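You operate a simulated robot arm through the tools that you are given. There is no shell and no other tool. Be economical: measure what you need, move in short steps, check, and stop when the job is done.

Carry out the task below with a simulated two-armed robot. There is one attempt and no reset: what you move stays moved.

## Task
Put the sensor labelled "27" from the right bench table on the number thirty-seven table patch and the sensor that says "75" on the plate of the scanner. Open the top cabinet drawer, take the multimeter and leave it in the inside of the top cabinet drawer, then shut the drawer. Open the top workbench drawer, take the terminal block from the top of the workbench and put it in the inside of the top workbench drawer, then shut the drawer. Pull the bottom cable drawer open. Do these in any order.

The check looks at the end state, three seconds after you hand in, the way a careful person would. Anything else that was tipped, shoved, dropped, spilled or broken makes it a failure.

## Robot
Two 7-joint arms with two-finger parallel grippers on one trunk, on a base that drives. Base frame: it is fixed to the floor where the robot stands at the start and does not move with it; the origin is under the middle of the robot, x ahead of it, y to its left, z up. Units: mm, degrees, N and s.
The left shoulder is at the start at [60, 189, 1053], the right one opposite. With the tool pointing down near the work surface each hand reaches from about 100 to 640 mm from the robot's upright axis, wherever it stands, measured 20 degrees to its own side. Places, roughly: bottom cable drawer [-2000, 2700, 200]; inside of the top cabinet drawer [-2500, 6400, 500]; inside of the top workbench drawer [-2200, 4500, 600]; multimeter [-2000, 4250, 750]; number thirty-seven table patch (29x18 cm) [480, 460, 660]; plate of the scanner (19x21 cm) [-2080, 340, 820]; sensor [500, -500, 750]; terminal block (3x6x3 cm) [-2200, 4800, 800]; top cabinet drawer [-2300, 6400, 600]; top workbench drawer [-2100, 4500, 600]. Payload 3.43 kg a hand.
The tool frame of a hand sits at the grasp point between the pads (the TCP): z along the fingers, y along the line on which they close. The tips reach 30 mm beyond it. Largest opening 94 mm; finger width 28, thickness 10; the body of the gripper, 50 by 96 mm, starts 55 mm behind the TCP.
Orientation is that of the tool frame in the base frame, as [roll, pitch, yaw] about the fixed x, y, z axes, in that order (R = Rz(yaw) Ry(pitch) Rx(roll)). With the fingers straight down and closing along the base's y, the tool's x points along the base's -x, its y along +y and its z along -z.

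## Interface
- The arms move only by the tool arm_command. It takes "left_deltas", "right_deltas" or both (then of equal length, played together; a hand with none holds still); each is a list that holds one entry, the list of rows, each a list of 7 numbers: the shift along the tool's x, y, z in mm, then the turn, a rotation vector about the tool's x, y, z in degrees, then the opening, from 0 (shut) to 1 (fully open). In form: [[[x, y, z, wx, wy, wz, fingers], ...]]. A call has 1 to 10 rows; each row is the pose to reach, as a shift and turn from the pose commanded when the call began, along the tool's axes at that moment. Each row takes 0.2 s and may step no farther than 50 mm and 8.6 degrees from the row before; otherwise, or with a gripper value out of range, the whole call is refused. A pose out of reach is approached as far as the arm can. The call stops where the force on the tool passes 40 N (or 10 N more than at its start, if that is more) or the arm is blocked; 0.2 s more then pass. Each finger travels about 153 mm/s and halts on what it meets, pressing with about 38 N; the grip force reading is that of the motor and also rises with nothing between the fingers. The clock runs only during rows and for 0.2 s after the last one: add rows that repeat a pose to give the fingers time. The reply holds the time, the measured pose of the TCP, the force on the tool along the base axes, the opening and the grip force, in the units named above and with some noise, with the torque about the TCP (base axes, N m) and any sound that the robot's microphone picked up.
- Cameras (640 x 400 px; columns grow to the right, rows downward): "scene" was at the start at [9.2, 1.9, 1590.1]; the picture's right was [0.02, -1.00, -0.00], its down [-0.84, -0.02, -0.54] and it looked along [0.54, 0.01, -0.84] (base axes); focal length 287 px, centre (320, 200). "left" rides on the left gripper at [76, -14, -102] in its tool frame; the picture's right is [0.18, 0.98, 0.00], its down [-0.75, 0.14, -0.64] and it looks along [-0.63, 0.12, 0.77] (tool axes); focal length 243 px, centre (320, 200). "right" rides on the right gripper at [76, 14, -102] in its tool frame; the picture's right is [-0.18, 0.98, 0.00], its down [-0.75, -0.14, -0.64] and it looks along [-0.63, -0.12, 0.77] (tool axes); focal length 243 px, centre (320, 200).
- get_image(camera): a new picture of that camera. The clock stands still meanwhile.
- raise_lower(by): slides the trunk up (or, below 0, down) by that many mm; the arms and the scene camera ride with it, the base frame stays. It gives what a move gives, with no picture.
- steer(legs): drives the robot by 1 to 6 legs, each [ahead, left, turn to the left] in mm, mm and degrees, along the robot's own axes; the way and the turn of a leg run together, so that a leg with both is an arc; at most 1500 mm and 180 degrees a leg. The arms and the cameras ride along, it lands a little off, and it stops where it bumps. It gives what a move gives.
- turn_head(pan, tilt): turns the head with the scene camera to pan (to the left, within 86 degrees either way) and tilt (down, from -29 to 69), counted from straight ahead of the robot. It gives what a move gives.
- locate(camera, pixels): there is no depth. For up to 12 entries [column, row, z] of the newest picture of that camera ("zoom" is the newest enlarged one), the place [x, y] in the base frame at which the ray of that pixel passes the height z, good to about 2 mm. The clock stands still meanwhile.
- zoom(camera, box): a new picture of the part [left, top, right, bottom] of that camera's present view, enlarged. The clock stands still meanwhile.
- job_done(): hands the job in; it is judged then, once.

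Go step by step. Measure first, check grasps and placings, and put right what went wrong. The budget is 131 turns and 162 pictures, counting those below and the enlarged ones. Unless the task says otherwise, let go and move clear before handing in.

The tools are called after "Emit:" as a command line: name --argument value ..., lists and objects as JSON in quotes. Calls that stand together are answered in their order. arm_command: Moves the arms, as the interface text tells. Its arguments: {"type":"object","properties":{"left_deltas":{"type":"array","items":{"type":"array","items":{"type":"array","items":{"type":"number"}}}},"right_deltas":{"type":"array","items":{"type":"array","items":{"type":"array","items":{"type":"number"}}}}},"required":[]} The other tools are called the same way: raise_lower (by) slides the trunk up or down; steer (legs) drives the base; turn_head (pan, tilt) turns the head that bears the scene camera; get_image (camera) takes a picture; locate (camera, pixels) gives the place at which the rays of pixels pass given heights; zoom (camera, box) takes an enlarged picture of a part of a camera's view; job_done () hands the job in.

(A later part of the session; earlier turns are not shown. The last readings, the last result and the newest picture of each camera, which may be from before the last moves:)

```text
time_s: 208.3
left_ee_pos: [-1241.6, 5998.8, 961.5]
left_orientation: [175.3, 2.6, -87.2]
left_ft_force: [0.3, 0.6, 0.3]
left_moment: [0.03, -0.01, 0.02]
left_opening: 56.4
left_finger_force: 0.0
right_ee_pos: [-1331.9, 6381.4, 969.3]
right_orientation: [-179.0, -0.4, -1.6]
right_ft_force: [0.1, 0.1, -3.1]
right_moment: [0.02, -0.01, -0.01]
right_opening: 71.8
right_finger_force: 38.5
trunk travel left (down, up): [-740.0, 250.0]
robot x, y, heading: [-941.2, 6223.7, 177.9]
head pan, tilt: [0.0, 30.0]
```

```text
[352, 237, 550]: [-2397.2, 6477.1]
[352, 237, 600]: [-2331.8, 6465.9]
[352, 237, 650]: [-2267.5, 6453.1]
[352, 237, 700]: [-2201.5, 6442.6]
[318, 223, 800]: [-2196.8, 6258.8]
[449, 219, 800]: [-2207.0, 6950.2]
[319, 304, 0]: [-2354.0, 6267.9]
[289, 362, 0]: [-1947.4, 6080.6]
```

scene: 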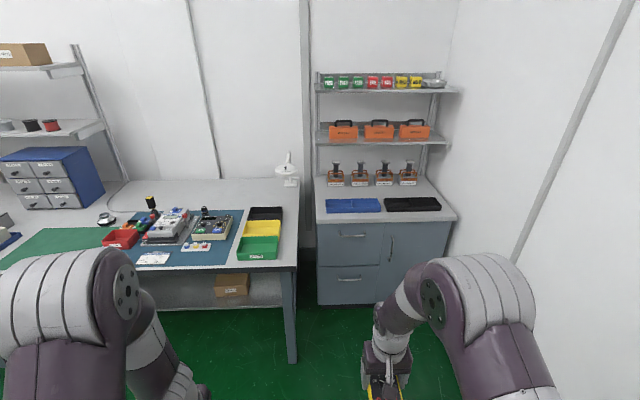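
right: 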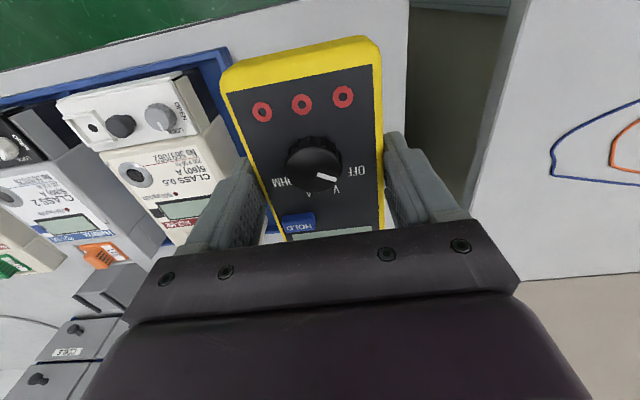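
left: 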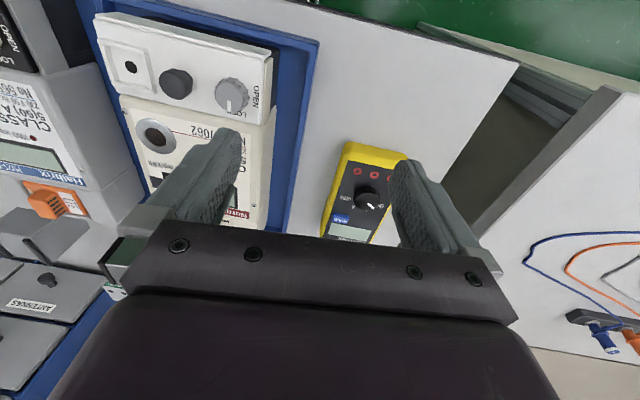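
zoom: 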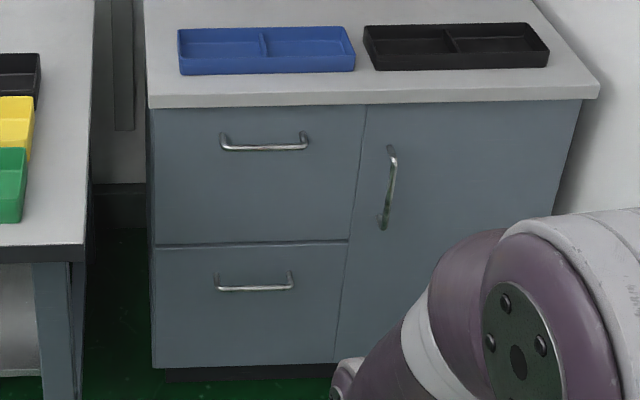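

The handle ray passes about (-2270,6453,648). A wall is close on the right, so I'll check how much room there is.

Emit:
turn_head --pan -50 --tilt 30

Emit:
get_image --camera "scene"

```text
time_s: 209.5
left_ee_pos: [-1241.7, 5999.8, 962.3]
left_orientation: [175.3, 2.6, -87.2]
left_ft_force: [0.7, 0.7, 0.9]
left_moment: [0.0, 0.02, 0.0]
left_opening: 56.4
left_finger_force: 0.0
right_ee_pos: [-1330.7, 6380.7, 968.5]
right_orientation: [-179.1, -0.2, -1.7]
right_ft_force: [-1.1, 0.3, -2.0]
right_moment: [-0.01, -0.01, 0.01]
right_opening: 71.5
right_finger_force: 38.4
trunk travel left (down, up): [-740.0, 250.0]
robot x, y, heading: [-944.5, 6219.8, 177.9]
head pan, tilt: [-50.0, 30.0]
```

```text
41 pictures are left
```

scene: 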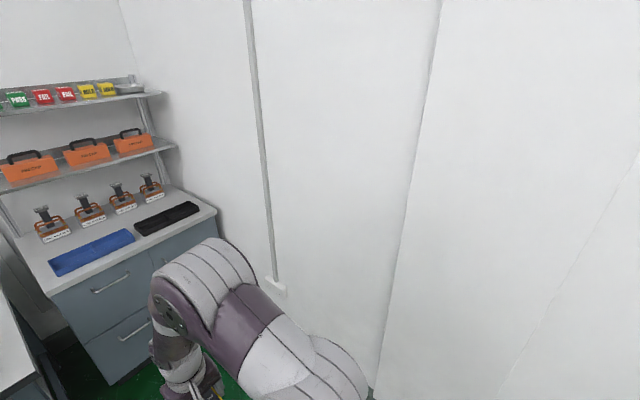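

Emit:
locate --camera "scene" --pixels '[[272, 288, 100], [278, 290, 100], [374, 390, 0], [216, 213, 800], [216, 213, 760], [111, 285, 600], [111, 285, 650], [340, 360, 1000], [340, 360, 900]]'

```text
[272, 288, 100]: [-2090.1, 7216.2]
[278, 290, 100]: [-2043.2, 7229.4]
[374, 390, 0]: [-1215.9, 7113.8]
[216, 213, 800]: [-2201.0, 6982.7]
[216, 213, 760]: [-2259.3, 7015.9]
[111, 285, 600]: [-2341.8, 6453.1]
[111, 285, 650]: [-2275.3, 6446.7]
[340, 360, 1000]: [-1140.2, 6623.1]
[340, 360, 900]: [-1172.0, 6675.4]
```

The wall is at y≈7115 or beyond and my right elbow reaches about 455 mm out, so the robot should stay at y≤6610. I'll lower the trunk 140 mm and swing the left hand forward and inward.

Emit:
raise_lower --by -140

Emit:
arm_command --left_deltas '[[[-7, 30, 31, 0, 0, 0, 0.7], [-14, 60, 62, -4, 0, 0, 0.7], [-21, 90, 93, -10, 0, 0, 0.7], [-28, 120, 124, -17, 0, 0, 0.7], [-35, 145, 134, -25, 0, 0, 0.7], [-42, 170, 144, -33, 0, 0, 0.7], [-49, 195, 150, -41, 0, 0, 0.7], [-56, 220, 155, -49, 0, 0, 0.7], [-63, 245, 160, -57, 0, 0, 0.7], [-70, 270, 165, -65, 0, 0, 0.7]]]'

```text
time_s: 211.1
left_ee_pos: [-1241.7, 5998.6, 821.3]
left_orientation: [175.4, 2.7, -87.3]
left_ft_force: [-0.4, 0.1, 0.2]
left_moment: [-0.01, -0.03, 0.02]
left_opening: 56.4
left_finger_force: 0.0
right_ee_pos: [-1331.5, 6381.0, 829.2]
right_orientation: [-179.0, -0.1, -1.7]
right_ft_force: [0.4, -0.5, -3.2]
right_moment: [-0.02, -0.06, -0.01]
right_opening: 71.5
right_finger_force: 38.2
trunk travel left (down, up): [-600.0, 390.0]
robot x, y, heading: [-940.2, 6218.6, 177.8]
head pan, tilt: [-50.0, 30.0]
```

```text
time_s: 213.3
left_ee_pos: [-1527.5, 6060.4, 681.2]
left_orientation: [110.2, 2.6, -87.2]
left_ft_force: [0.5, 0.0, 0.1]
left_moment: [0.01, 0.0, -0.01]
left_opening: 65.8
left_finger_force: 0.1
left hand out of reach, approached as far as the arm can: row 5
right_ee_pos: [-1331.6, 6380.3, 828.4]
right_orientation: [-179.1, -0.3, -1.7]
right_ft_force: [-0.7, 0.1, -2.4]
right_moment: [-0.02, -0.04, 0.0]
right_opening: 71.6
right_finger_force: 37.9
trunk travel left (down, up): [-600.0, 390.0]
robot x, y, heading: [-942.7, 6220.9, 177.9]
head pan, tilt: [-50.0, 30.0]
```

That worked, with roll now 110. I'll finish levelling, extend a bit, and view from the front for a second measurement.

Emit:
arm_command --left_deltas '[[[-8, -1, 16, -4, -1, 0, 0.7], [-16, -1, 32, -8, -3, 0, 0.7], [-24, -2, 48, -12, -4, 0, 0.7], [-30, -3, 64, -14, -5, 0, 0.7], [-30, -3, 64, -14, -5, 0, 0.7]]]'

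Emit:
steer --legs '[[300, -375, 2.1]]'

Emit:
turn_head --pan 12 --tilt 35

Emit:
get_image --camera "scene"

Emit:
get_image --camera "left"

```text
time_s: 214.5
left_ee_pos: [-1586.7, 6090.4, 659.5]
left_orientation: [96.0, 3.7, -92.1]
left_ft_force: [0.6, -0.5, -0.8]
left_moment: [-0.05, 0.0, 0.0]
left_opening: 65.6
left_finger_force: 0.1
right_ee_pos: [-1330.7, 6381.5, 830.0]
right_orientation: [-179.0, -0.2, -1.7]
right_ft_force: [-0.2, -0.4, -3.0]
right_moment: [-0.02, 0.0, -0.04]
right_opening: 71.7
right_finger_force: 38.0
trunk travel left (down, up): [-600.0, 390.0]
robot x, y, heading: [-939.8, 6224.2, 178.0]
head pan, tilt: [-50.0, 30.0]
```

```text
time_s: 217.4
left_ee_pos: [-1881.1, 6459.9, 658.1]
left_orientation: [96.0, 3.7, -90.5]
left_ft_force: [0.0, 0.1, 0.2]
left_moment: [0.01, 0.02, 0.01]
left_opening: 65.8
left_finger_force: 0.0
right_ee_pos: [-1633.1, 6756.7, 828.3]
right_orientation: [-179.0, -0.3, -0.2]
right_ft_force: [0.7, -0.1, -2.6]
right_moment: [-0.01, -0.03, 0.02]
right_opening: 71.5
right_finger_force: 38.4
trunk travel left (down, up): [-600.0, 390.0]
robot x, y, heading: [-1240.7, 6612.0, 179.5]
head pan, tilt: [-50.0, 30.0]
```

```text
time_s: 218.7
left_ee_pos: [-1881.3, 6459.5, 659.2]
left_orientation: [96.0, 3.7, -90.5]
left_ft_force: [0.0, 0.7, 0.5]
left_moment: [0.0, 0.0, 0.01]
left_opening: 65.9
left_finger_force: 0.2
right_ee_pos: [-1633.0, 6757.5, 828.9]
right_orientation: [-179.1, -0.4, -0.2]
right_ft_force: [0.9, 0.4, -3.5]
right_moment: [0.0, -0.03, 0.01]
right_opening: 71.4
right_finger_force: 38.5
trunk travel left (down, up): [-600.0, 390.0]
robot x, y, heading: [-1245.5, 6608.6, 179.7]
head pan, tilt: [12.0, 35.0]
```

```text
40 pictures are left
```

scene: 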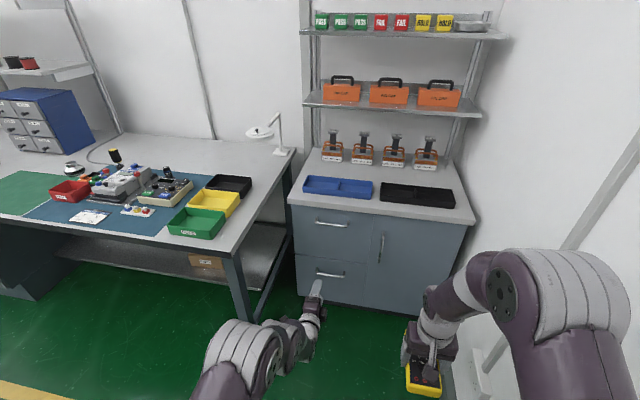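

```text
39 pictures are left
```

left: 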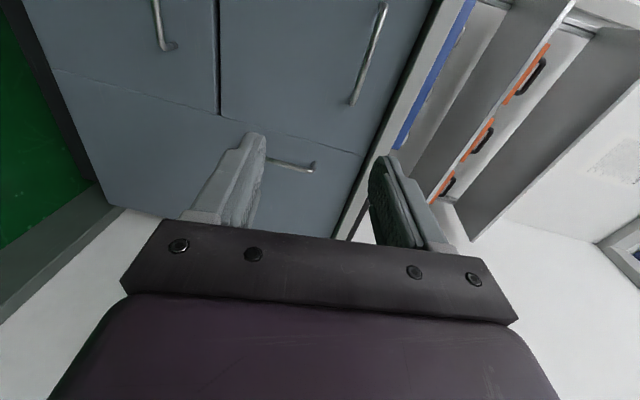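

The top drawer's handle is at (332,224) in the scene view and (368,55) in the left view. I'll triangulate it.

Emit:
locate --camera "scene" --pixels '[[317, 223, 600], [348, 226, 600], [317, 223, 640], [348, 226, 640], [317, 223, 680], [348, 226, 680]]'

Emit:
locate --camera "left" --pixels '[[352, 100, 680], [352, 100, 670], [352, 100, 690], [383, 5, 690], [383, 5, 680], [370, 55, 680]]'

Emit:
zoom --camera "scene" --box '[270, 180, 430, 340]'

```text
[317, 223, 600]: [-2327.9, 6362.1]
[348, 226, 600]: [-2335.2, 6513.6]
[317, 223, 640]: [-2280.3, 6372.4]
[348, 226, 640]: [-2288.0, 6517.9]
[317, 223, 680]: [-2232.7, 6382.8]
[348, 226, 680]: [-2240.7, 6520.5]
```

```text
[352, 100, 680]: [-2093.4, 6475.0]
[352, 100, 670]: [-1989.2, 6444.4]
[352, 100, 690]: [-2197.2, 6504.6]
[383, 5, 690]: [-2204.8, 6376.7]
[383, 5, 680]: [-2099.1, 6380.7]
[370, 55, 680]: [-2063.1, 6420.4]
```

```text
2.50 times, centred on (350, 260) of scene
```

zoom: 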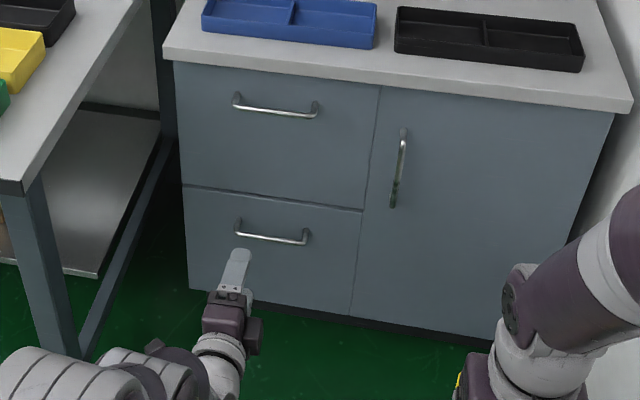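

The handle is at about (-2222,6450,693). I'll raise the trunk 37 mm and approach to 100 mm away for a check.

Emit:
raise_lower --by 37

Emit:
steer --legs '[[245, 0, 0]]'

Emit:
get_image --camera "left"

Emit:
get_image --camera "scene"

```text
time_s: 219.6
left_ee_pos: [-1881.1, 6460.6, 695.7]
left_orientation: [96.0, 3.7, -90.5]
left_ft_force: [0.1, -0.1, -0.7]
left_moment: [-0.02, 0.02, -0.01]
left_opening: 65.6
left_finger_force: 0.1
right_ee_pos: [-1634.3, 6757.8, 866.1]
right_orientation: [-179.0, -0.3, -0.2]
right_ft_force: [-0.3, 0.2, -2.6]
right_moment: [0.03, -0.01, 0.01]
right_opening: 71.2
right_finger_force: 37.9
trunk travel left (down, up): [-637.0, 353.0]
robot x, y, heading: [-1240.0, 6604.8, 179.3]
head pan, tilt: [12.0, 35.0]
```

```text
time_s: 221.4
left_ee_pos: [-2130.0, 6466.2, 694.6]
left_orientation: [96.1, 3.7, -90.8]
left_ft_force: [0.2, 0.7, -0.1]
left_moment: [0.02, 0.01, -0.02]
left_opening: 65.9
left_finger_force: 0.0
right_ee_pos: [-1881.3, 6762.8, 864.6]
right_orientation: [-179.0, -0.3, -0.5]
right_ft_force: [0.0, -0.2, -3.3]
right_moment: [-0.02, -0.06, -0.05]
right_opening: 71.7
right_finger_force: 38.9
trunk travel left (down, up): [-637.0, 353.0]
robot x, y, heading: [-1486.1, 6613.8, 179.1]
head pan, tilt: [12.0, 35.0]
```

```text
37 pictures are left
```

left: 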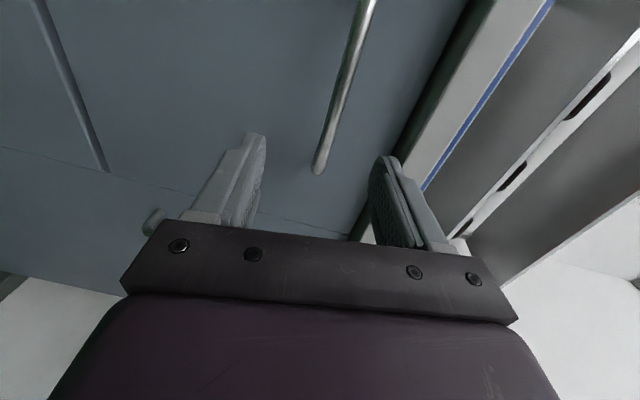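

```text
36 pictures are left
```

scene: 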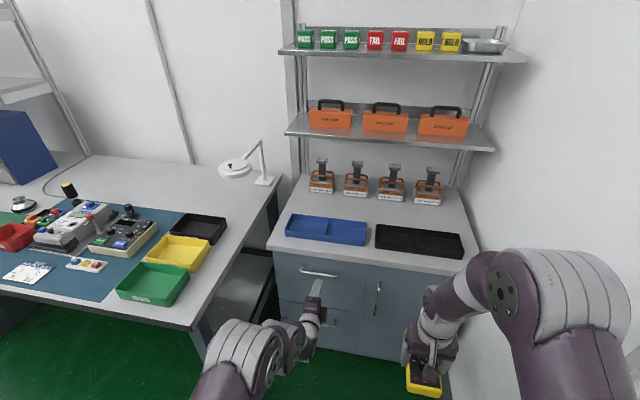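

The bar is at z≈696 with its near end at y≈6509, well aligned with the fingers. I'll advance 85 mm and close.

Emit:
steer --legs '[[85, 0, 0]]'

Emit:
get_image --camera "left"

```text
time_s: 222.4
left_ee_pos: [-2216.9, 6464.5, 694.9]
left_orientation: [96.0, 3.6, -90.7]
left_ft_force: [0.1, -0.3, -0.6]
left_moment: [0.01, -0.01, 0.0]
left_opening: 65.9
left_finger_force: 0.0
right_ee_pos: [-1969.2, 6762.3, 865.0]
right_orientation: [-179.0, -0.3, -0.3]
right_ft_force: [-0.6, 0.6, -2.4]
right_moment: [-0.01, -0.06, -0.01]
right_opening: 71.9
right_finger_force: 37.9
trunk travel left (down, up): [-637.0, 353.0]
robot x, y, heading: [-1577.1, 6614.5, 179.4]
head pan, tilt: [12.0, 35.0]
```

```text
35 pictures are left
```

left: 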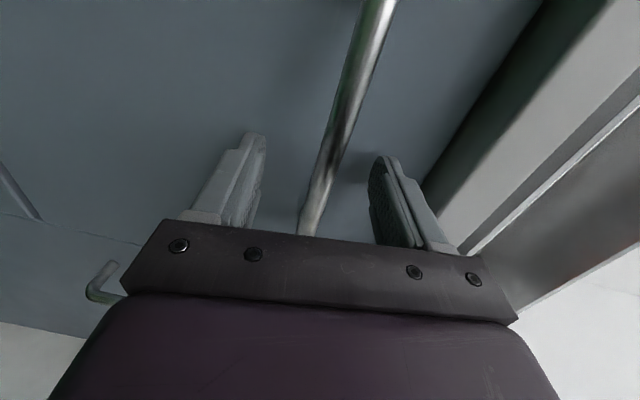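

The bar lies between the fingers, so I'll close.

Emit:
arm_command --left_deltas '[[[0, 0, 0, 0, 0, 0, 0.3], [0, 0, 0, 0, 0, 0, 0], [0, 0, 0, 0, 0, 0, 0], [0, 0, 0, 0, 0, 0, 0]]]'

```text
time_s: 223.4
left_ee_pos: [-2215.5, 6465.6, 694.4]
left_orientation: [96.1, 3.7, -90.7]
left_ft_force: [4.3, -1.5, -0.8]
left_moment: [-1.11, 0.0, -0.13]
left_opening: 17.6
left_finger_force: 45.1
right_ee_pos: [-1967.8, 6761.0, 866.0]
right_orientation: [-179.0, -0.3, -0.3]
right_ft_force: [-0.2, -0.3, -2.9]
right_moment: [0.0, -0.05, 0.0]
right_opening: 71.5
right_finger_force: 38.3
trunk travel left (down, up): [-637.0, 353.0]
robot x, y, heading: [-1577.1, 6614.7, 179.3]
head pan, tilt: [12.0, 35.0]
```

The bar is gripped at 17.6 mm. I'll pull back 240 mm.

Emit:
steer --legs '[[-240, 0, 0]]'

Emit:
get_image --camera "scene"

```text
time_s: 225.2
left_ee_pos: [-1974.6, 6464.8, 695.4]
left_orientation: [96.2, 3.6, -91.0]
left_ft_force: [-0.2, -3.4, -5.0]
left_moment: [-0.99, 0.06, -0.06]
left_opening: 17.3
left_finger_force: 45.5
right_ee_pos: [-1724.8, 6760.5, 866.9]
right_orientation: [-179.0, -0.3, -0.6]
right_ft_force: [0.0, -0.5, -3.0]
right_moment: [0.01, -0.02, 0.0]
right_opening: 71.7
right_finger_force: 37.5
trunk travel left (down, up): [-637.0, 353.0]
robot x, y, heading: [-1334.1, 6610.3, 179.0]
head pan, tilt: [12.0, 35.0]
```

```text
34 pictures are left
```

scene: 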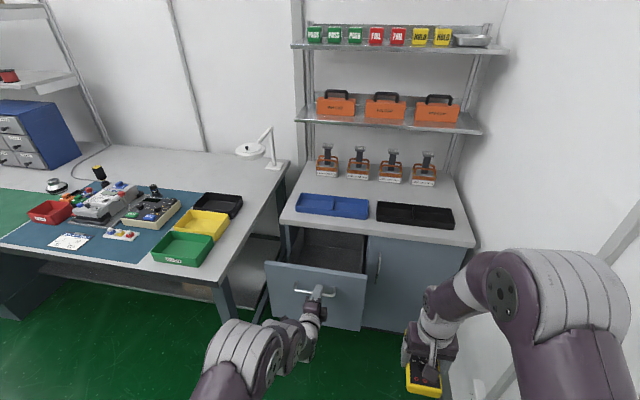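

The drawer is open by about 240 mm and empty. I'll release, back off and fold the left hand.

Emit:
arm_command --left_deltas '[[[0, 0, 0, 0, 0, 0, 0.4], [0, 0, 0, 0, 0, 0, 0.7], [0, 0, 0, 0, 0, 0, 0.7]]]'

Emit:
steer --legs '[[-150, 0, 0]]'

Emit:
arm_command --left_deltas '[[[7, 16, -40, 8.4, 0, 0, 0.5], [14, 32, -80, 16.8, 0, 0, 0.5], [21, 48, -120, 25.2, 0, 0, 0.5], [28, 64, -160, 33.6, 0, 0, 0.5], [35, 80, -200, 42, 0, 0, 0.5], [42, 96, -240, 50.4, 0, 0, 0.5], [49, 112, -280, 58.8, 0, 0, 0.5], [56, 128, -315, 67.2, 0, 0, 0.5], [63, 140, -345, 75.6, 0, 0, 0.5], [70, 150, -360, 84, 0, 0, 0.5]]]'

Emit:
turn_head --pan -5 --tilt 45

Emit:
get_image --camera "scene"

```text
time_s: 226.0
left_ee_pos: [-1975.3, 6465.9, 694.7]
left_orientation: [96.1, 3.7, -91.0]
left_ft_force: [0.0, -0.4, 0.4]
left_moment: [0.03, 0.0, 0.0]
left_opening: 65.6
left_finger_force: 0.1
right_ee_pos: [-1724.9, 6761.5, 864.9]
right_orientation: [-179.0, -0.3, -0.7]
right_ft_force: [-0.1, 0.3, -2.7]
right_moment: [0.02, -0.05, 0.02]
right_opening: 71.6
right_finger_force: 37.6
trunk travel left (down, up): [-637.0, 353.0]
robot x, y, heading: [-1336.5, 6609.4, 179.1]
head pan, tilt: [12.0, 35.0]
```

```text
time_s: 227.4
left_ee_pos: [-1831.0, 6466.8, 695.6]
left_orientation: [96.0, 3.7, -91.5]
left_ft_force: [-0.2, -0.5, -0.6]
left_moment: [-0.01, 0.0, 0.04]
left_opening: 65.6
left_finger_force: 0.1
right_ee_pos: [-1579.0, 6760.2, 866.7]
right_orientation: [-179.0, -0.3, -1.2]
right_ft_force: [0.1, 0.2, -3.8]
right_moment: [0.02, 0.0, -0.02]
right_opening: 71.6
right_finger_force: 37.9
trunk travel left (down, up): [-637.0, 353.0]
robot x, y, heading: [-1192.0, 6602.8, 178.6]
head pan, tilt: [12.0, 35.0]
```

```text
time_s: 229.6
left_ee_pos: [-1502.4, 6389.4, 871.0]
left_orientation: [174.0, 5.8, -91.7]
left_ft_force: [-0.5, 0.5, 0.1]
left_moment: [0.02, 0.02, 0.02]
left_opening: 46.8
left_finger_force: 0.1
left hand out of reach, approached as far as the arm can: row 10
right_ee_pos: [-1578.5, 6761.4, 866.0]
right_orientation: [-179.1, -0.2, -1.1]
right_ft_force: [1.1, -0.5, -3.3]
right_moment: [0.0, -0.03, 0.02]
right_opening: 71.6
right_finger_force: 37.6
trunk travel left (down, up): [-637.0, 353.0]
robot x, y, heading: [-1190.3, 6606.9, 178.6]
head pan, tilt: [12.0, 35.0]
```

```text
time_s: 230.4
left_ee_pos: [-1503.8, 6389.0, 871.6]
left_orientation: [173.9, 5.7, -91.8]
left_ft_force: [0.1, 1.2, 0.1]
left_moment: [0.0, 0.0, 0.01]
left_opening: 47.4
left_finger_force: 0.0
right_ee_pos: [-1579.2, 6761.0, 866.9]
right_orientation: [-179.0, -0.2, -1.1]
right_ft_force: [0.2, 0.4, -3.9]
right_moment: [0.0, -0.04, -0.02]
right_opening: 71.4
right_finger_force: 37.9
trunk travel left (down, up): [-637.0, 353.0]
robot x, y, heading: [-1187.6, 6603.8, 178.5]
head pan, tilt: [-5.0, 45.0]
```

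```text
33 pictures are left
```

scene: 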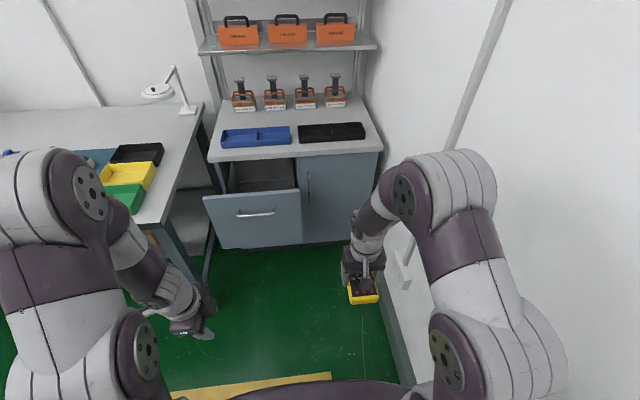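

The drawer stayed open. I'll locate its rim and the cabinet's top edge.

Emit:
locate --camera "scene" --pixels '[[203, 198, 750], [302, 190, 750], [255, 192, 750], [228, 168, 740], [293, 162, 740], [208, 160, 800], [383, 148, 800], [256, 213, 694]]'

Emit:
zoom --camera "scene" --box '[180, 110, 400, 260]'

```text
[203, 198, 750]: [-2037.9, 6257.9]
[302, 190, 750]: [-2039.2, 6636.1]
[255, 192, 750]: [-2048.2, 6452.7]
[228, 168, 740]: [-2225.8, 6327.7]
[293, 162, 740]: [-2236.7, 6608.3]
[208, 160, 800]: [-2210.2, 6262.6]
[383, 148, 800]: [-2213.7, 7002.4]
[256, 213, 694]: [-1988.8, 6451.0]
```

```text
2.67 times, centred on (290, 185) of scene
```

zoom: 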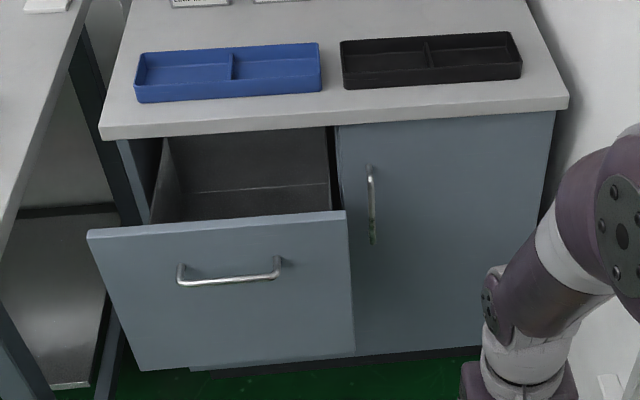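

The clear opening runs x≈-2050 to -2210 and y≈6290 to 6600. I'll turn the right hand 85° so the multimeter lies along y and the camera clears the panel, then raise a little and drive up.

Emit:
raise_lower --by 60

Emit:
arm_command --right_deltas '[[[0, 0, 0, 0, 0, 8.6, 0.4], [0, 0, 0, 0, 0, 17.2, 0.4], [0, 0, 0, 0, 0, 25.8, 0.4], [0, 0, 0, 0, 0, 34.4, 0.4], [0, 0, 0, 0, 0, 43, 0.4], [0, 0, 0, 0, 0, 51.6, 0.4], [0, 0, 0, 0, 0, 60.2, 0.4], [0, 0, 0, 0, 0, 68.8, 0.4], [0, 0, 0, 0, 0, 77.4, 0.4], [0, 0, 0, 0, 0, 86, 0.4]]]'

Emit:
steer --legs '[[0, 200, 1.5], [440, 0, 0]]'

Emit:
turn_head --pan -5 --tilt 55

Emit:
get_image --camera "scene"

Emit:
get_image --camera "right"

```text
time_s: 231.4
left_ee_pos: [-1504.6, 6390.0, 932.4]
left_orientation: [173.9, 5.8, -91.8]
left_ft_force: [0.2, -0.6, -0.7]
left_moment: [0.0, 0.04, 0.02]
left_opening: 47.1
left_finger_force: 0.1
right_ee_pos: [-1579.3, 6760.7, 925.4]
right_orientation: [-179.0, -0.4, -1.2]
right_ft_force: [0.2, -0.3, -2.4]
right_moment: [0.01, -0.06, 0.02]
right_opening: 71.2
right_finger_force: 37.9
trunk travel left (down, up): [-697.0, 293.0]
robot x, y, heading: [-1190.3, 6609.6, 178.5]
head pan, tilt: [-5.0, 45.0]
```

```text
time_s: 233.6
left_ee_pos: [-1504.1, 6388.8, 931.3]
left_orientation: [173.9, 5.9, -91.7]
left_ft_force: [-0.2, 0.0, -0.1]
left_moment: [0.01, -0.01, 0.02]
left_opening: 47.0
left_finger_force: 0.1
right_ee_pos: [-1579.1, 6761.0, 925.4]
right_orientation: [-179.6, 0.9, -87.3]
right_ft_force: [-0.2, -0.2, -2.1]
right_moment: [-0.05, 0.0, 0.02]
right_opening: 71.4
right_finger_force: 38.5
trunk travel left (down, up): [-697.0, 293.0]
robot x, y, heading: [-1190.5, 6606.8, 178.5]
head pan, tilt: [-5.0, 45.0]
```

```text
time_s: 237.4
left_ee_pos: [-1934.8, 6169.6, 932.2]
left_orientation: [173.9, 5.8, -89.3]
left_ft_force: [-0.1, -0.2, -0.4]
left_moment: [0.0, -0.05, -0.05]
left_opening: 46.9
left_finger_force: 0.1
right_ee_pos: [-2026.3, 6537.8, 926.7]
right_orientation: [-179.6, 0.8, -84.7]
right_ft_force: [-1.2, -0.4, -4.0]
right_moment: [0.0, -0.03, 0.0]
right_opening: 71.8
right_finger_force: 38.0
trunk travel left (down, up): [-697.0, 293.0]
robot x, y, heading: [-1629.3, 6399.1, -179.0]
head pan, tilt: [-5.0, 45.0]
```

```text
time_s: 238.2
left_ee_pos: [-1934.5, 6169.4, 931.9]
left_orientation: [173.8, 5.8, -89.3]
left_ft_force: [0.6, 0.4, 1.0]
left_moment: [0.01, -0.01, 0.01]
left_opening: 46.8
left_finger_force: 0.1
right_ee_pos: [-2025.8, 6537.7, 926.6]
right_orientation: [-179.5, 0.9, -84.7]
right_ft_force: [0.5, -0.3, -2.3]
right_moment: [0.0, -0.02, 0.01]
right_opening: 71.3
right_finger_force: 38.2
trunk travel left (down, up): [-697.0, 293.0]
robot x, y, heading: [-1632.9, 6398.8, -178.9]
head pan, tilt: [-5.0, 55.0]
```

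```text
31 pictures are left
```

scene: 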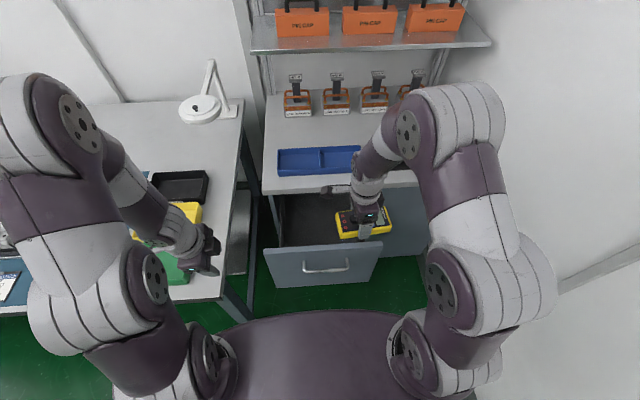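

```text
30 pictures are left
```

right: 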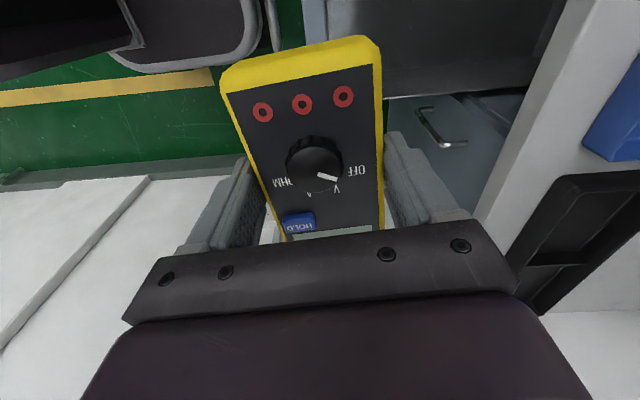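

I'll locate the drawer rim and the cabinet edge from here for an exact target.

Emit:
locate --camera "scene" --pixels '[[265, 251, 750], [382, 243, 750], [320, 245, 750], [264, 190, 800], [264, 190, 760], [280, 222, 740], [326, 271, 694]]'

Emit:
locate --camera "right" --pixels '[[520, 160, 800], [520, 160, 760], [555, 60, 800], [305, 55, 750]]'

Emit:
zoom --camera "scene" --box '[240, 150, 440, 300]'

```text
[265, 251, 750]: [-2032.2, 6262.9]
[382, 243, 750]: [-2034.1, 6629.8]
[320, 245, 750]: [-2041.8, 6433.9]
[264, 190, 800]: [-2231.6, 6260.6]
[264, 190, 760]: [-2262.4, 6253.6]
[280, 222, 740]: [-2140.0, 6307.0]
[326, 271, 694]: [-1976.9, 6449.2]
```

```text
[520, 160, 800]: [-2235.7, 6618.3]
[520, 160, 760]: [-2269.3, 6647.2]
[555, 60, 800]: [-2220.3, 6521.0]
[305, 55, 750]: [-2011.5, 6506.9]
```

```text
2.67 times, centred on (340, 225) of scene
```

zoom: 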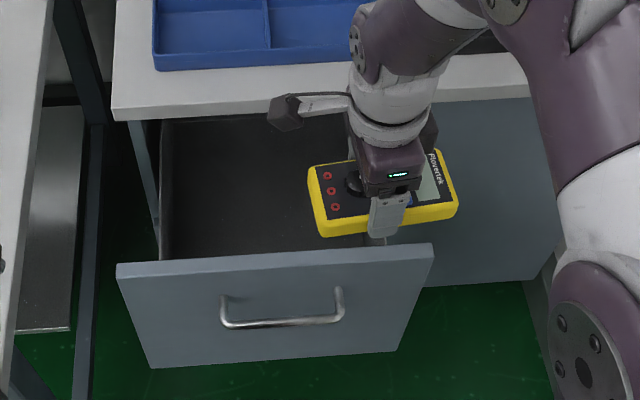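

The clear gap runs x -2055 to -2220, so I'll target (-2137,6440). I'll move the right hand over it, then start down.

Emit:
arm_command --right_deltas '[[[22, 30, 0, 0, 0, 1, 0.4], [44, 60, 0, 0, 0, 2.5, 0.4], [66, 90, 0, 0, 0, 4, 0.4], [87, 120, 0, 0, 0, 5.3, 0.4], [87, 120, 40, 0, 0, 5.3, 0.4], [87, 120, 80, 0, 0, 5.3, 0.4], [87, 120, 110, 0, 0, 5.3, 0.4]]]'

Emit:
zoom --camera "scene" --box '[220, 150, 420, 300]'

Emit:
get_image --camera "right"

```text
time_s: 239.8
left_ee_pos: [-1935.1, 6169.5, 930.9]
left_orientation: [173.9, 5.8, -89.4]
left_ft_force: [0.0, -0.2, -0.5]
left_moment: [0.03, -0.03, -0.01]
left_opening: 46.9
left_finger_force: 0.0
right_ee_pos: [-2140.2, 6442.8, 810.4]
right_orientation: [-179.7, 1.0, -90.0]
right_ft_force: [0.2, -0.6, -3.1]
right_moment: [-0.06, -0.01, -0.03]
right_opening: 71.7
right_finger_force: 38.3
trunk travel left (down, up): [-697.0, 293.0]
robot x, y, heading: [-1630.1, 6401.5, -179.2]
head pan, tilt: [-5.0, 55.0]
```

```text
2.67 times, centred on (320, 225) of scene
```

zoom: 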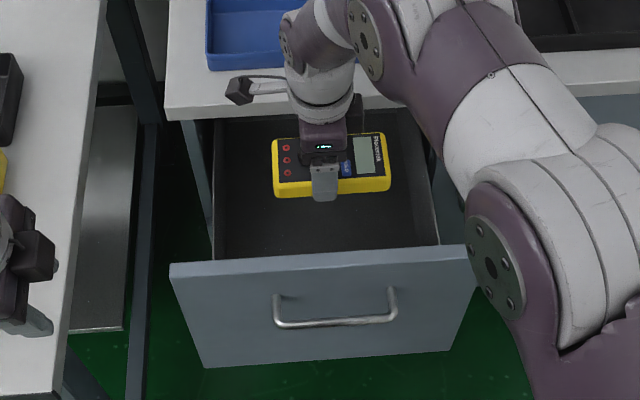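

```text
27 pictures are left
```

right: 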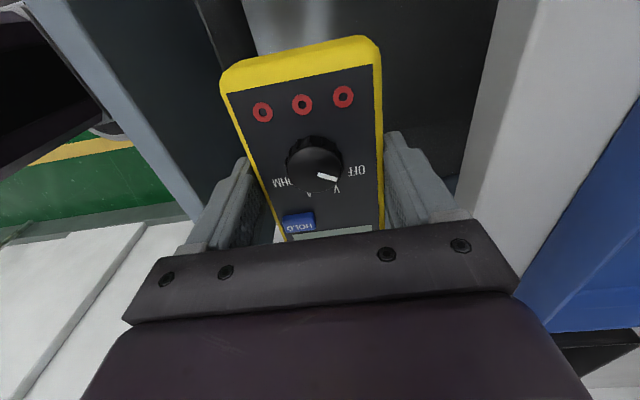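

It's well placed over the opening. I'll shift 10 mm towards the robot and lower in steps.

Emit:
arm_command --right_deltas '[[[0, -10, 15, 0, 0, 0, 0.4], [0, -10, 40, 0, 0, 0, 0.4], [0, -10, 65, 0, 0, 0, 0.4], [0, -10, 90, 0, 0, 0, 0.4], [0, -10, 110, 0, 0, 0, 0.4]]]'

Emit:
zoom --camera "scene" --box '[220, 150, 420, 300]'

```text
time_s: 241.0
left_ee_pos: [-1933.5, 6170.7, 932.1]
left_orientation: [173.9, 5.7, -89.5]
left_ft_force: [-0.1, -0.6, -0.4]
left_moment: [0.0, -0.01, -0.02]
left_opening: 46.8
left_finger_force: 0.1
right_ee_pos: [-2127.3, 6442.9, 705.7]
right_orientation: [-179.7, 1.0, -90.0]
right_ft_force: [0.3, 0.5, -3.7]
right_moment: [-0.01, 0.04, 0.01]
right_opening: 71.6
right_finger_force: 38.4
trunk travel left (down, up): [-697.0, 293.0]
robot x, y, heading: [-1629.7, 6399.8, -178.8]
head pan, tilt: [-5.0, 55.0]
```

```text
2.67 times, centred on (320, 225) of scene
```

zoom: 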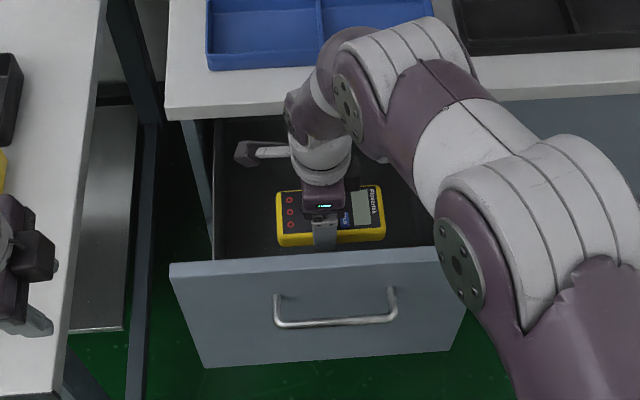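

There's no contact at 706. I'll continue down in finer steps towards the drawer floor.

Emit:
arm_command --right_deltas '[[[0, 0, 12, 0, 0, 0, 0.4], [0, 0, 24, 0, 0, 0, 0.4], [0, 0, 34, 0, 0, 0, 0.4], [0, 0, 42, 0, 0, 0, 0.4], [0, 0, 48, 0, 0, 0, 0.4]]]'

Emit:
get_image --camera "right"

```text
time_s: 242.2
left_ee_pos: [-1935.4, 6169.4, 931.9]
left_orientation: [173.9, 5.8, -89.4]
left_ft_force: [0.4, -0.1, 0.7]
left_moment: [0.01, 0.03, -0.01]
left_opening: 46.9
left_finger_force: 0.1
right_ee_pos: [-2124.4, 6445.4, 656.3]
right_orientation: [-179.7, 1.0, -90.0]
right_ft_force: [-0.3, 0.3, -4.1]
right_moment: [-0.04, 0.0, -0.01]
right_opening: 71.4
right_finger_force: 38.0
trunk travel left (down, up): [-697.0, 293.0]
robot x, y, heading: [-1630.8, 6400.1, -179.2]
head pan, tilt: [-5.0, 55.0]
```

```text
25 pictures are left
```

right: 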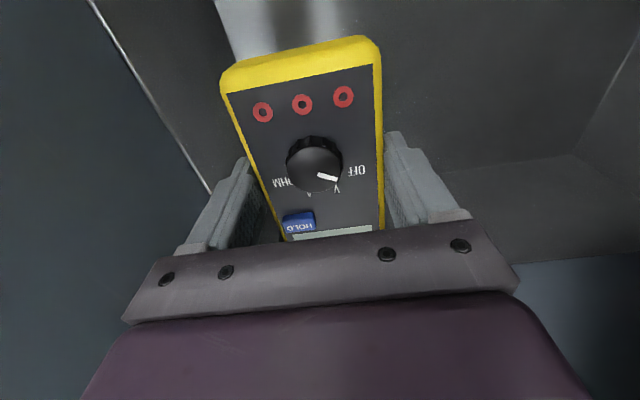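

The floor isn't reached yet and the clearances look fine. I'll go on in steps.

Emit:
arm_command --right_deltas '[[[0, 2, 8, 0, 0, 0, 0.4], [0, 2, 16, 0, 0, 0, 0.4], [0, 2, 24, 0, 0, 0, 0.4], [0, 2, 32, 0, 0, 0, 0.4], [0, 2, 40, 0, 0, 0, 0.4]]]'

Emit:
get_image --camera "right"

Emit:
get_image --camera "scene"

```text
time_s: 243.4
left_ee_pos: [-1933.7, 6169.1, 931.8]
left_orientation: [173.9, 5.9, -89.3]
left_ft_force: [0.3, 0.2, 0.2]
left_moment: [0.0, 0.0, 0.01]
left_opening: 47.0
left_finger_force: 0.0
right_ee_pos: [-2128.2, 6445.9, 616.3]
right_orientation: [-179.8, 1.0, -89.9]
right_ft_force: [0.4, 0.0, -3.9]
right_moment: [0.0, 0.0, -0.01]
right_opening: 71.2
right_finger_force: 37.5
trunk travel left (down, up): [-697.0, 293.0]
robot x, y, heading: [-1630.7, 6398.6, -179.0]
head pan, tilt: [-5.0, 55.0]
```

```text
24 pictures are left
```

right: 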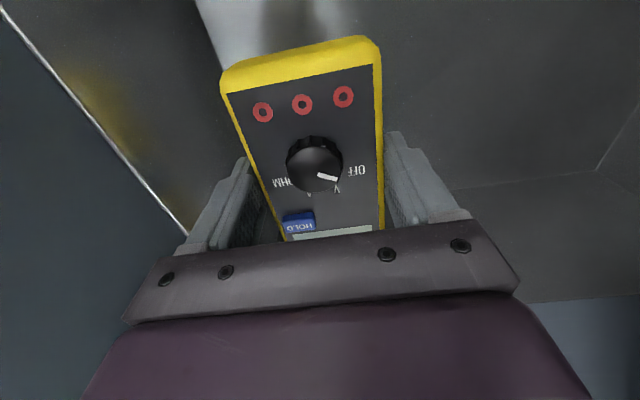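

```text
23 pictures are left
```

scene: 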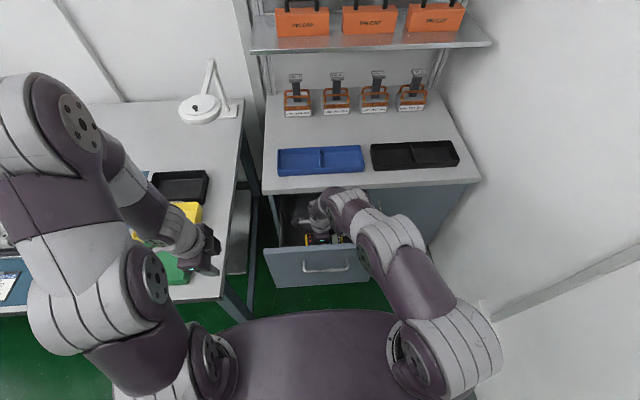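

Emit:
zoom --camera "scene" --box '[240, 170, 440, 295]'

```text
3.20 times, centred on (340, 232) of scene
```

zoom: 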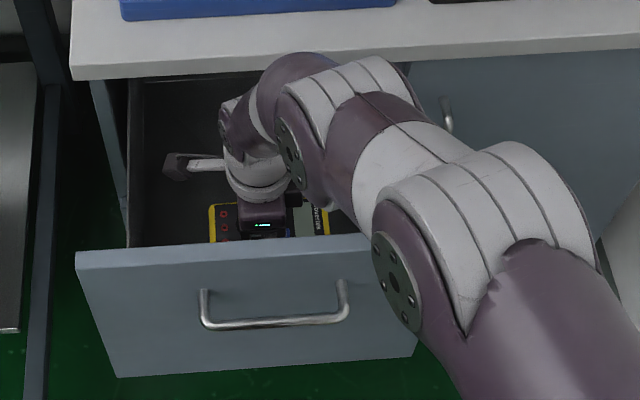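

The drawer is deep (its panel runs down to about z 400), and my forearm is nearly level with the panel top. I'll lift out, raise the trunk, and come in closer so the forearm drops in steeply.

Emit:
arm_command --right_deltas '[[[0, 0, -30, 0, 0, 0, 0.4], [0, 0, -60, 0, 0, 0, 0.4]]]'

Emit:
raise_lower --by 160

Emit:
arm_command --right_deltas '[[[-35, -29, 0, 0, 0, 0, 0.4], [-70, -58, 0, 0, 0, 0, 0.4], [-105, -86, 0, 0, 0, 0, 0.4], [-140, -115, 0, 0, 0, 0, 0.4]]]'

Emit:
steer --legs '[[115, 140, -1]]'

Emit:
get_image --camera "scene"

```text
time_s: 244.0
left_ee_pos: [-1934.2, 6169.9, 931.9]
left_orientation: [173.9, 5.7, -89.4]
left_ft_force: [0.3, 0.3, -0.2]
left_moment: [0.0, 0.0, 0.01]
left_opening: 46.8
left_finger_force: 0.0
right_ee_pos: [-2126.5, 6449.1, 676.7]
right_orientation: [-179.8, 1.0, -90.0]
right_ft_force: [0.8, 0.5, -3.0]
right_moment: [-0.04, 0.02, 0.02]
right_opening: 71.3
right_finger_force: 38.1
trunk travel left (down, up): [-697.0, 293.0]
robot x, y, heading: [-1635.1, 6396.9, -178.9]
head pan, tilt: [-5.0, 55.0]
```

```text
time_s: 245.8
left_ee_pos: [-1934.5, 6169.4, 1090.9]
left_orientation: [173.9, 5.9, -89.4]
left_ft_force: [-0.1, -0.3, 0.2]
left_moment: [-0.01, -0.02, -0.02]
left_opening: 47.0
left_finger_force: 0.0
right_ee_pos: [-2127.6, 6448.3, 837.4]
right_orientation: [-179.7, 1.0, -90.0]
right_ft_force: [-0.2, -0.2, -2.3]
right_moment: [-0.02, -0.02, -0.02]
right_opening: 71.4
right_finger_force: 37.9
trunk travel left (down, up): [-857.0, 133.0]
robot x, y, heading: [-1632.0, 6402.0, -178.9]
head pan, tilt: [-5.0, 55.0]
```

```text
time_s: 246.8
left_ee_pos: [-1933.1, 6171.5, 1092.0]
left_orientation: [173.7, 5.7, -89.4]
left_ft_force: [-0.3, -0.2, 0.0]
left_moment: [0.02, 0.03, -0.01]
left_opening: 47.0
left_finger_force: 0.0
right_ee_pos: [-2009.7, 6590.7, 841.7]
right_orientation: [-179.7, 0.9, -90.0]
right_ft_force: [0.3, 0.6, -2.3]
right_moment: [-0.04, -0.01, 0.02]
right_opening: 71.1
right_finger_force: 38.4
trunk travel left (down, up): [-857.0, 133.0]
robot x, y, heading: [-1627.7, 6399.4, -179.2]
head pan, tilt: [-5.0, 55.0]
```

```text
time_s: 248.3
left_ee_pos: [-2008.3, 6040.0, 1092.7]
left_orientation: [173.7, 5.7, -88.7]
left_ft_force: [0.4, 0.6, 0.0]
left_moment: [-0.06, 0.03, 0.03]
left_opening: 47.0
left_finger_force: 0.1
right_ee_pos: [-2092.2, 6456.7, 842.1]
right_orientation: [-179.9, 0.9, -89.4]
right_ft_force: [1.0, 0.8, -2.6]
right_moment: [-0.12, 0.0, -0.01]
right_opening: 71.6
right_finger_force: 38.0
trunk travel left (down, up): [-857.0, 133.0]
robot x, y, heading: [-1709.0, 6272.3, -178.2]
head pan, tilt: [-5.0, 55.0]
```

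```text
21 pictures are left
```

scene: 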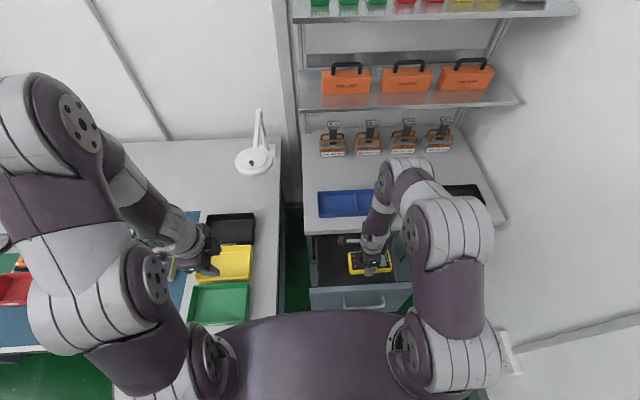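

I'm at (-1709,6272) with the hand at (-2092,6457), still above the panel. I'll move 36 mm forward over the opening and descend to about z=640.

Emit:
arm_command --right_deltas '[[[8, 18, 0, 0, 0, 0, 0.4], [12, 36, 5, 0, 0, 0, 0.4], [12, 36, 45, 0, 0, 0, 0.4], [12, 36, 85, 0, 0, 0, 0.4], [12, 36, 125, 0, 0, 0, 0.4], [12, 36, 165, 0, 0, 0, 0.4], [12, 36, 200, 0, 0, 0, 0.4]]]'

Emit:
turn_head --pan -20 --tilt 60

Emit:
get_image --camera "scene"

Emit:
get_image --camera "right"

```text
time_s: 249.9
left_ee_pos: [-2010.2, 6039.4, 1092.7]
left_orientation: [173.9, 5.8, -88.6]
left_ft_force: [0.2, 0.7, -0.4]
left_moment: [0.0, -0.01, -0.01]
left_opening: 46.9
left_finger_force: 0.1
right_ee_pos: [-2125.3, 6445.4, 639.5]
right_orientation: [-179.9, 0.8, -89.3]
right_ft_force: [0.0, -0.4, -3.0]
right_moment: [-0.02, -0.04, 0.03]
right_opening: 71.4
right_finger_force: 38.1
trunk travel left (down, up): [-857.0, 133.0]
robot x, y, heading: [-1710.6, 6270.4, -178.0]
head pan, tilt: [-5.0, 55.0]
```

```text
time_s: 250.7
left_ee_pos: [-2011.6, 6037.5, 1091.3]
left_orientation: [173.8, 5.9, -88.7]
left_ft_force: [0.2, 0.5, -0.2]
left_moment: [-0.03, 0.02, -0.02]
left_opening: 47.0
left_finger_force: 0.0
right_ee_pos: [-2124.0, 6444.4, 639.3]
right_orientation: [-179.6, 0.9, -89.1]
right_ft_force: [0.0, 0.2, -3.1]
right_moment: [-0.03, 0.02, 0.01]
right_opening: 71.5
right_finger_force: 37.7
trunk travel left (down, up): [-857.0, 133.0]
robot x, y, heading: [-1712.4, 6267.8, -178.3]
head pan, tilt: [-20.0, 60.0]
```

```text
20 pictures are left
```

scene: 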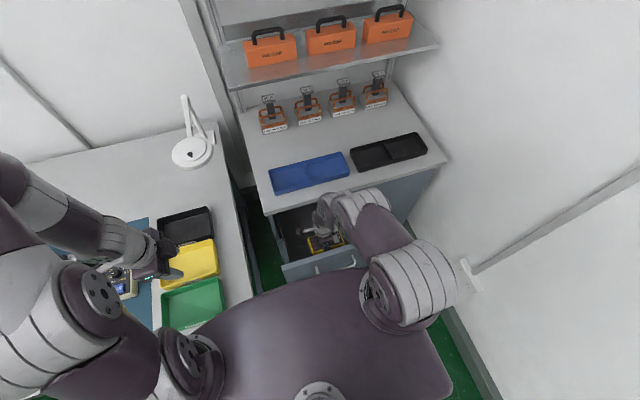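

```text
19 pictures are left
```

right: 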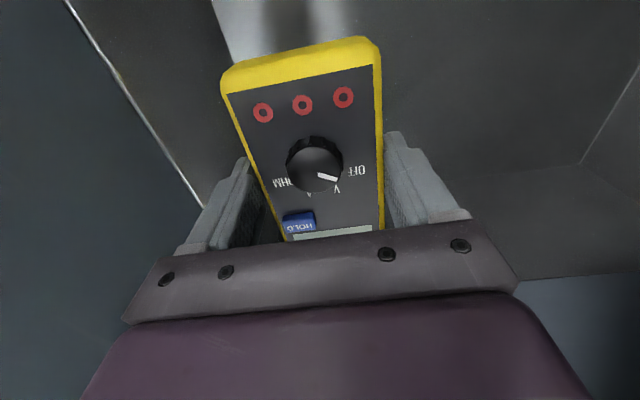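

The forearm is steep now with clearance all round. I'll keep lowering in steps, watching the force.

Emit:
arm_command --right_deltas '[[[0, 0, 15, 0, 0, 0, 0.4], [0, 0, 28, 0, 0, 0, 0.4], [0, 0, 40, 0, 0, 0, 0.4], [0, 0, 50, 0, 0, 0, 0.4], [0, 0, 60, 0, 0, 0, 0.4], [0, 0, 68, 0, 0, 0, 0.4]]]'

Emit:
get_image --camera "right"

```text
time_s: 251.4
left_ee_pos: [-2013.3, 6038.7, 1089.9]
left_orientation: [174.0, 5.7, -88.5]
left_ft_force: [-0.1, -0.7, -0.5]
left_moment: [-0.04, 0.0, 0.02]
left_opening: 47.4
left_finger_force: 0.0
right_ee_pos: [-2210.6, 6447.2, 660.8]
right_orientation: [174.4, 0.7, -90.1]
right_ft_force: [7.5, -6.8, -41.3]
right_moment: [-0.26, -0.52, 0.56]
right_opening: 71.7
right_finger_force: 37.5
trunk travel left (down, up): [-857.0, 133.0]
robot x, y, heading: [-1708.1, 6274.7, -178.2]
head pan, tilt: [-20.0, 60.0]
stopped in row 3 (right hand): the force on the tool passed its limit at 144 N (the readings are from after the stop); the commanded pose is now the measured one
```

```text
18 pictures are left
```

right: 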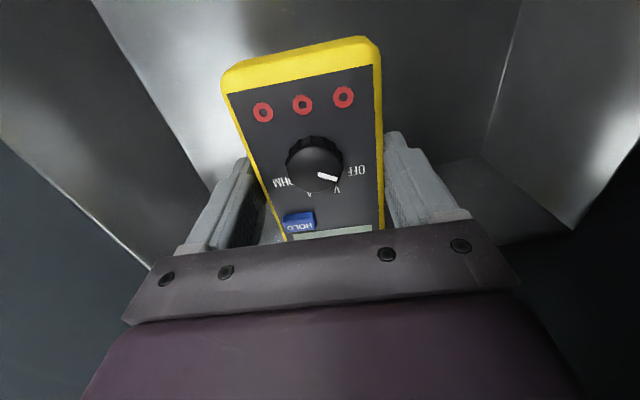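

The arm jumped forward about 85 mm and is pressing up under the cabinet edge. I'll move slightly down and straight back to the middle of the opening.

Emit:
arm_command --right_deltas '[[[0, -5, 6, 0, 0, 0, 0.4], [0, -20, 8, 0, 0, 0, 0.4], [0, -40, 8, 2, 0, 0, 0.4], [0, -60, 8, 4, 0, 0, 0.4], [0, -80, 8, 5.6, 0, 0, 0.4]]]'

Emit:
get_image --camera "scene"

```text
time_s: 251.7
left_ee_pos: [-2014.2, 6037.9, 1090.1]
left_orientation: [174.1, 5.6, -88.5]
left_ft_force: [0.0, 0.0, 0.0]
left_moment: [0.0, 0.03, 0.04]
left_opening: 47.1
left_finger_force: 0.0
right_ee_pos: [-2209.5, 6447.9, 660.6]
right_orientation: [174.9, 0.6, -90.1]
right_ft_force: [6.2, -9.0, -46.2]
right_moment: [-0.13, -0.98, 0.57]
right_opening: 71.4
right_finger_force: 37.5
trunk travel left (down, up): [-857.0, 133.0]
robot x, y, heading: [-1704.4, 6276.3, -178.3]
head pan, tilt: [-20.0, 60.0]
stopped in row 1 (right hand): the force on the tool passed its limit at 75 N (the readings are from after the stop); the commanded pose is now the measured one
```

```text
17 pictures are left
```

scene: 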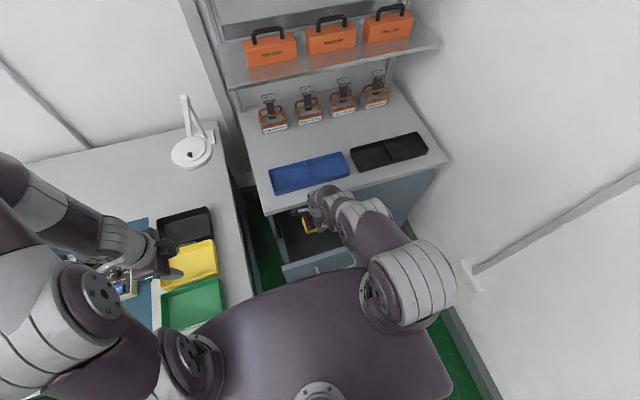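

The hand is still pressed upward at -46 N. I'll relieve it by lowering the trunk 12 mm, then back the base out 80 mm.

Emit:
raise_lower --by -12

Emit:
steer --legs '[[-80, 0, 0]]'

Emit:
get_image --camera "right"

```text
time_s: 252.3
left_ee_pos: [-2013.1, 6038.7, 1079.3]
left_orientation: [173.9, 5.8, -88.4]
left_ft_force: [-0.6, -0.8, -0.9]
left_moment: [0.02, 0.01, -0.01]
left_opening: 47.1
left_finger_force: 0.1
right_ee_pos: [-2210.4, 6447.3, 651.3]
right_orientation: [174.3, 0.7, -90.2]
right_ft_force: [0.4, 0.4, -2.4]
right_moment: [-0.05, -0.02, 0.0]
right_opening: 71.7
right_finger_force: 38.1
trunk travel left (down, up): [-845.0, 145.0]
robot x, y, heading: [-1711.0, 6272.0, -178.2]
head pan, tilt: [-20.0, 60.0]
```

```text
time_s: 253.4
left_ee_pos: [-1931.1, 6040.7, 1079.8]
left_orientation: [173.9, 5.8, -88.6]
left_ft_force: [-0.3, 0.6, -0.9]
left_moment: [0.02, 0.0, -0.04]
left_opening: 47.1
left_finger_force: 0.0
right_ee_pos: [-2130.5, 6449.1, 652.1]
right_orientation: [174.3, 0.7, -90.2]
right_ft_force: [-0.3, 0.1, -1.8]
right_moment: [-0.05, -0.02, -0.02]
right_opening: 71.4
right_finger_force: 38.5
trunk travel left (down, up): [-845.0, 145.0]
robot x, y, heading: [-1632.9, 6278.5, -178.2]
head pan, tilt: [-20.0, 60.0]
```

```text
16 pictures are left
```

right: 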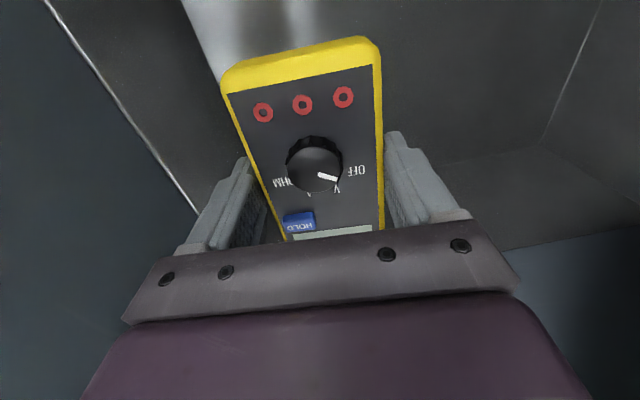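

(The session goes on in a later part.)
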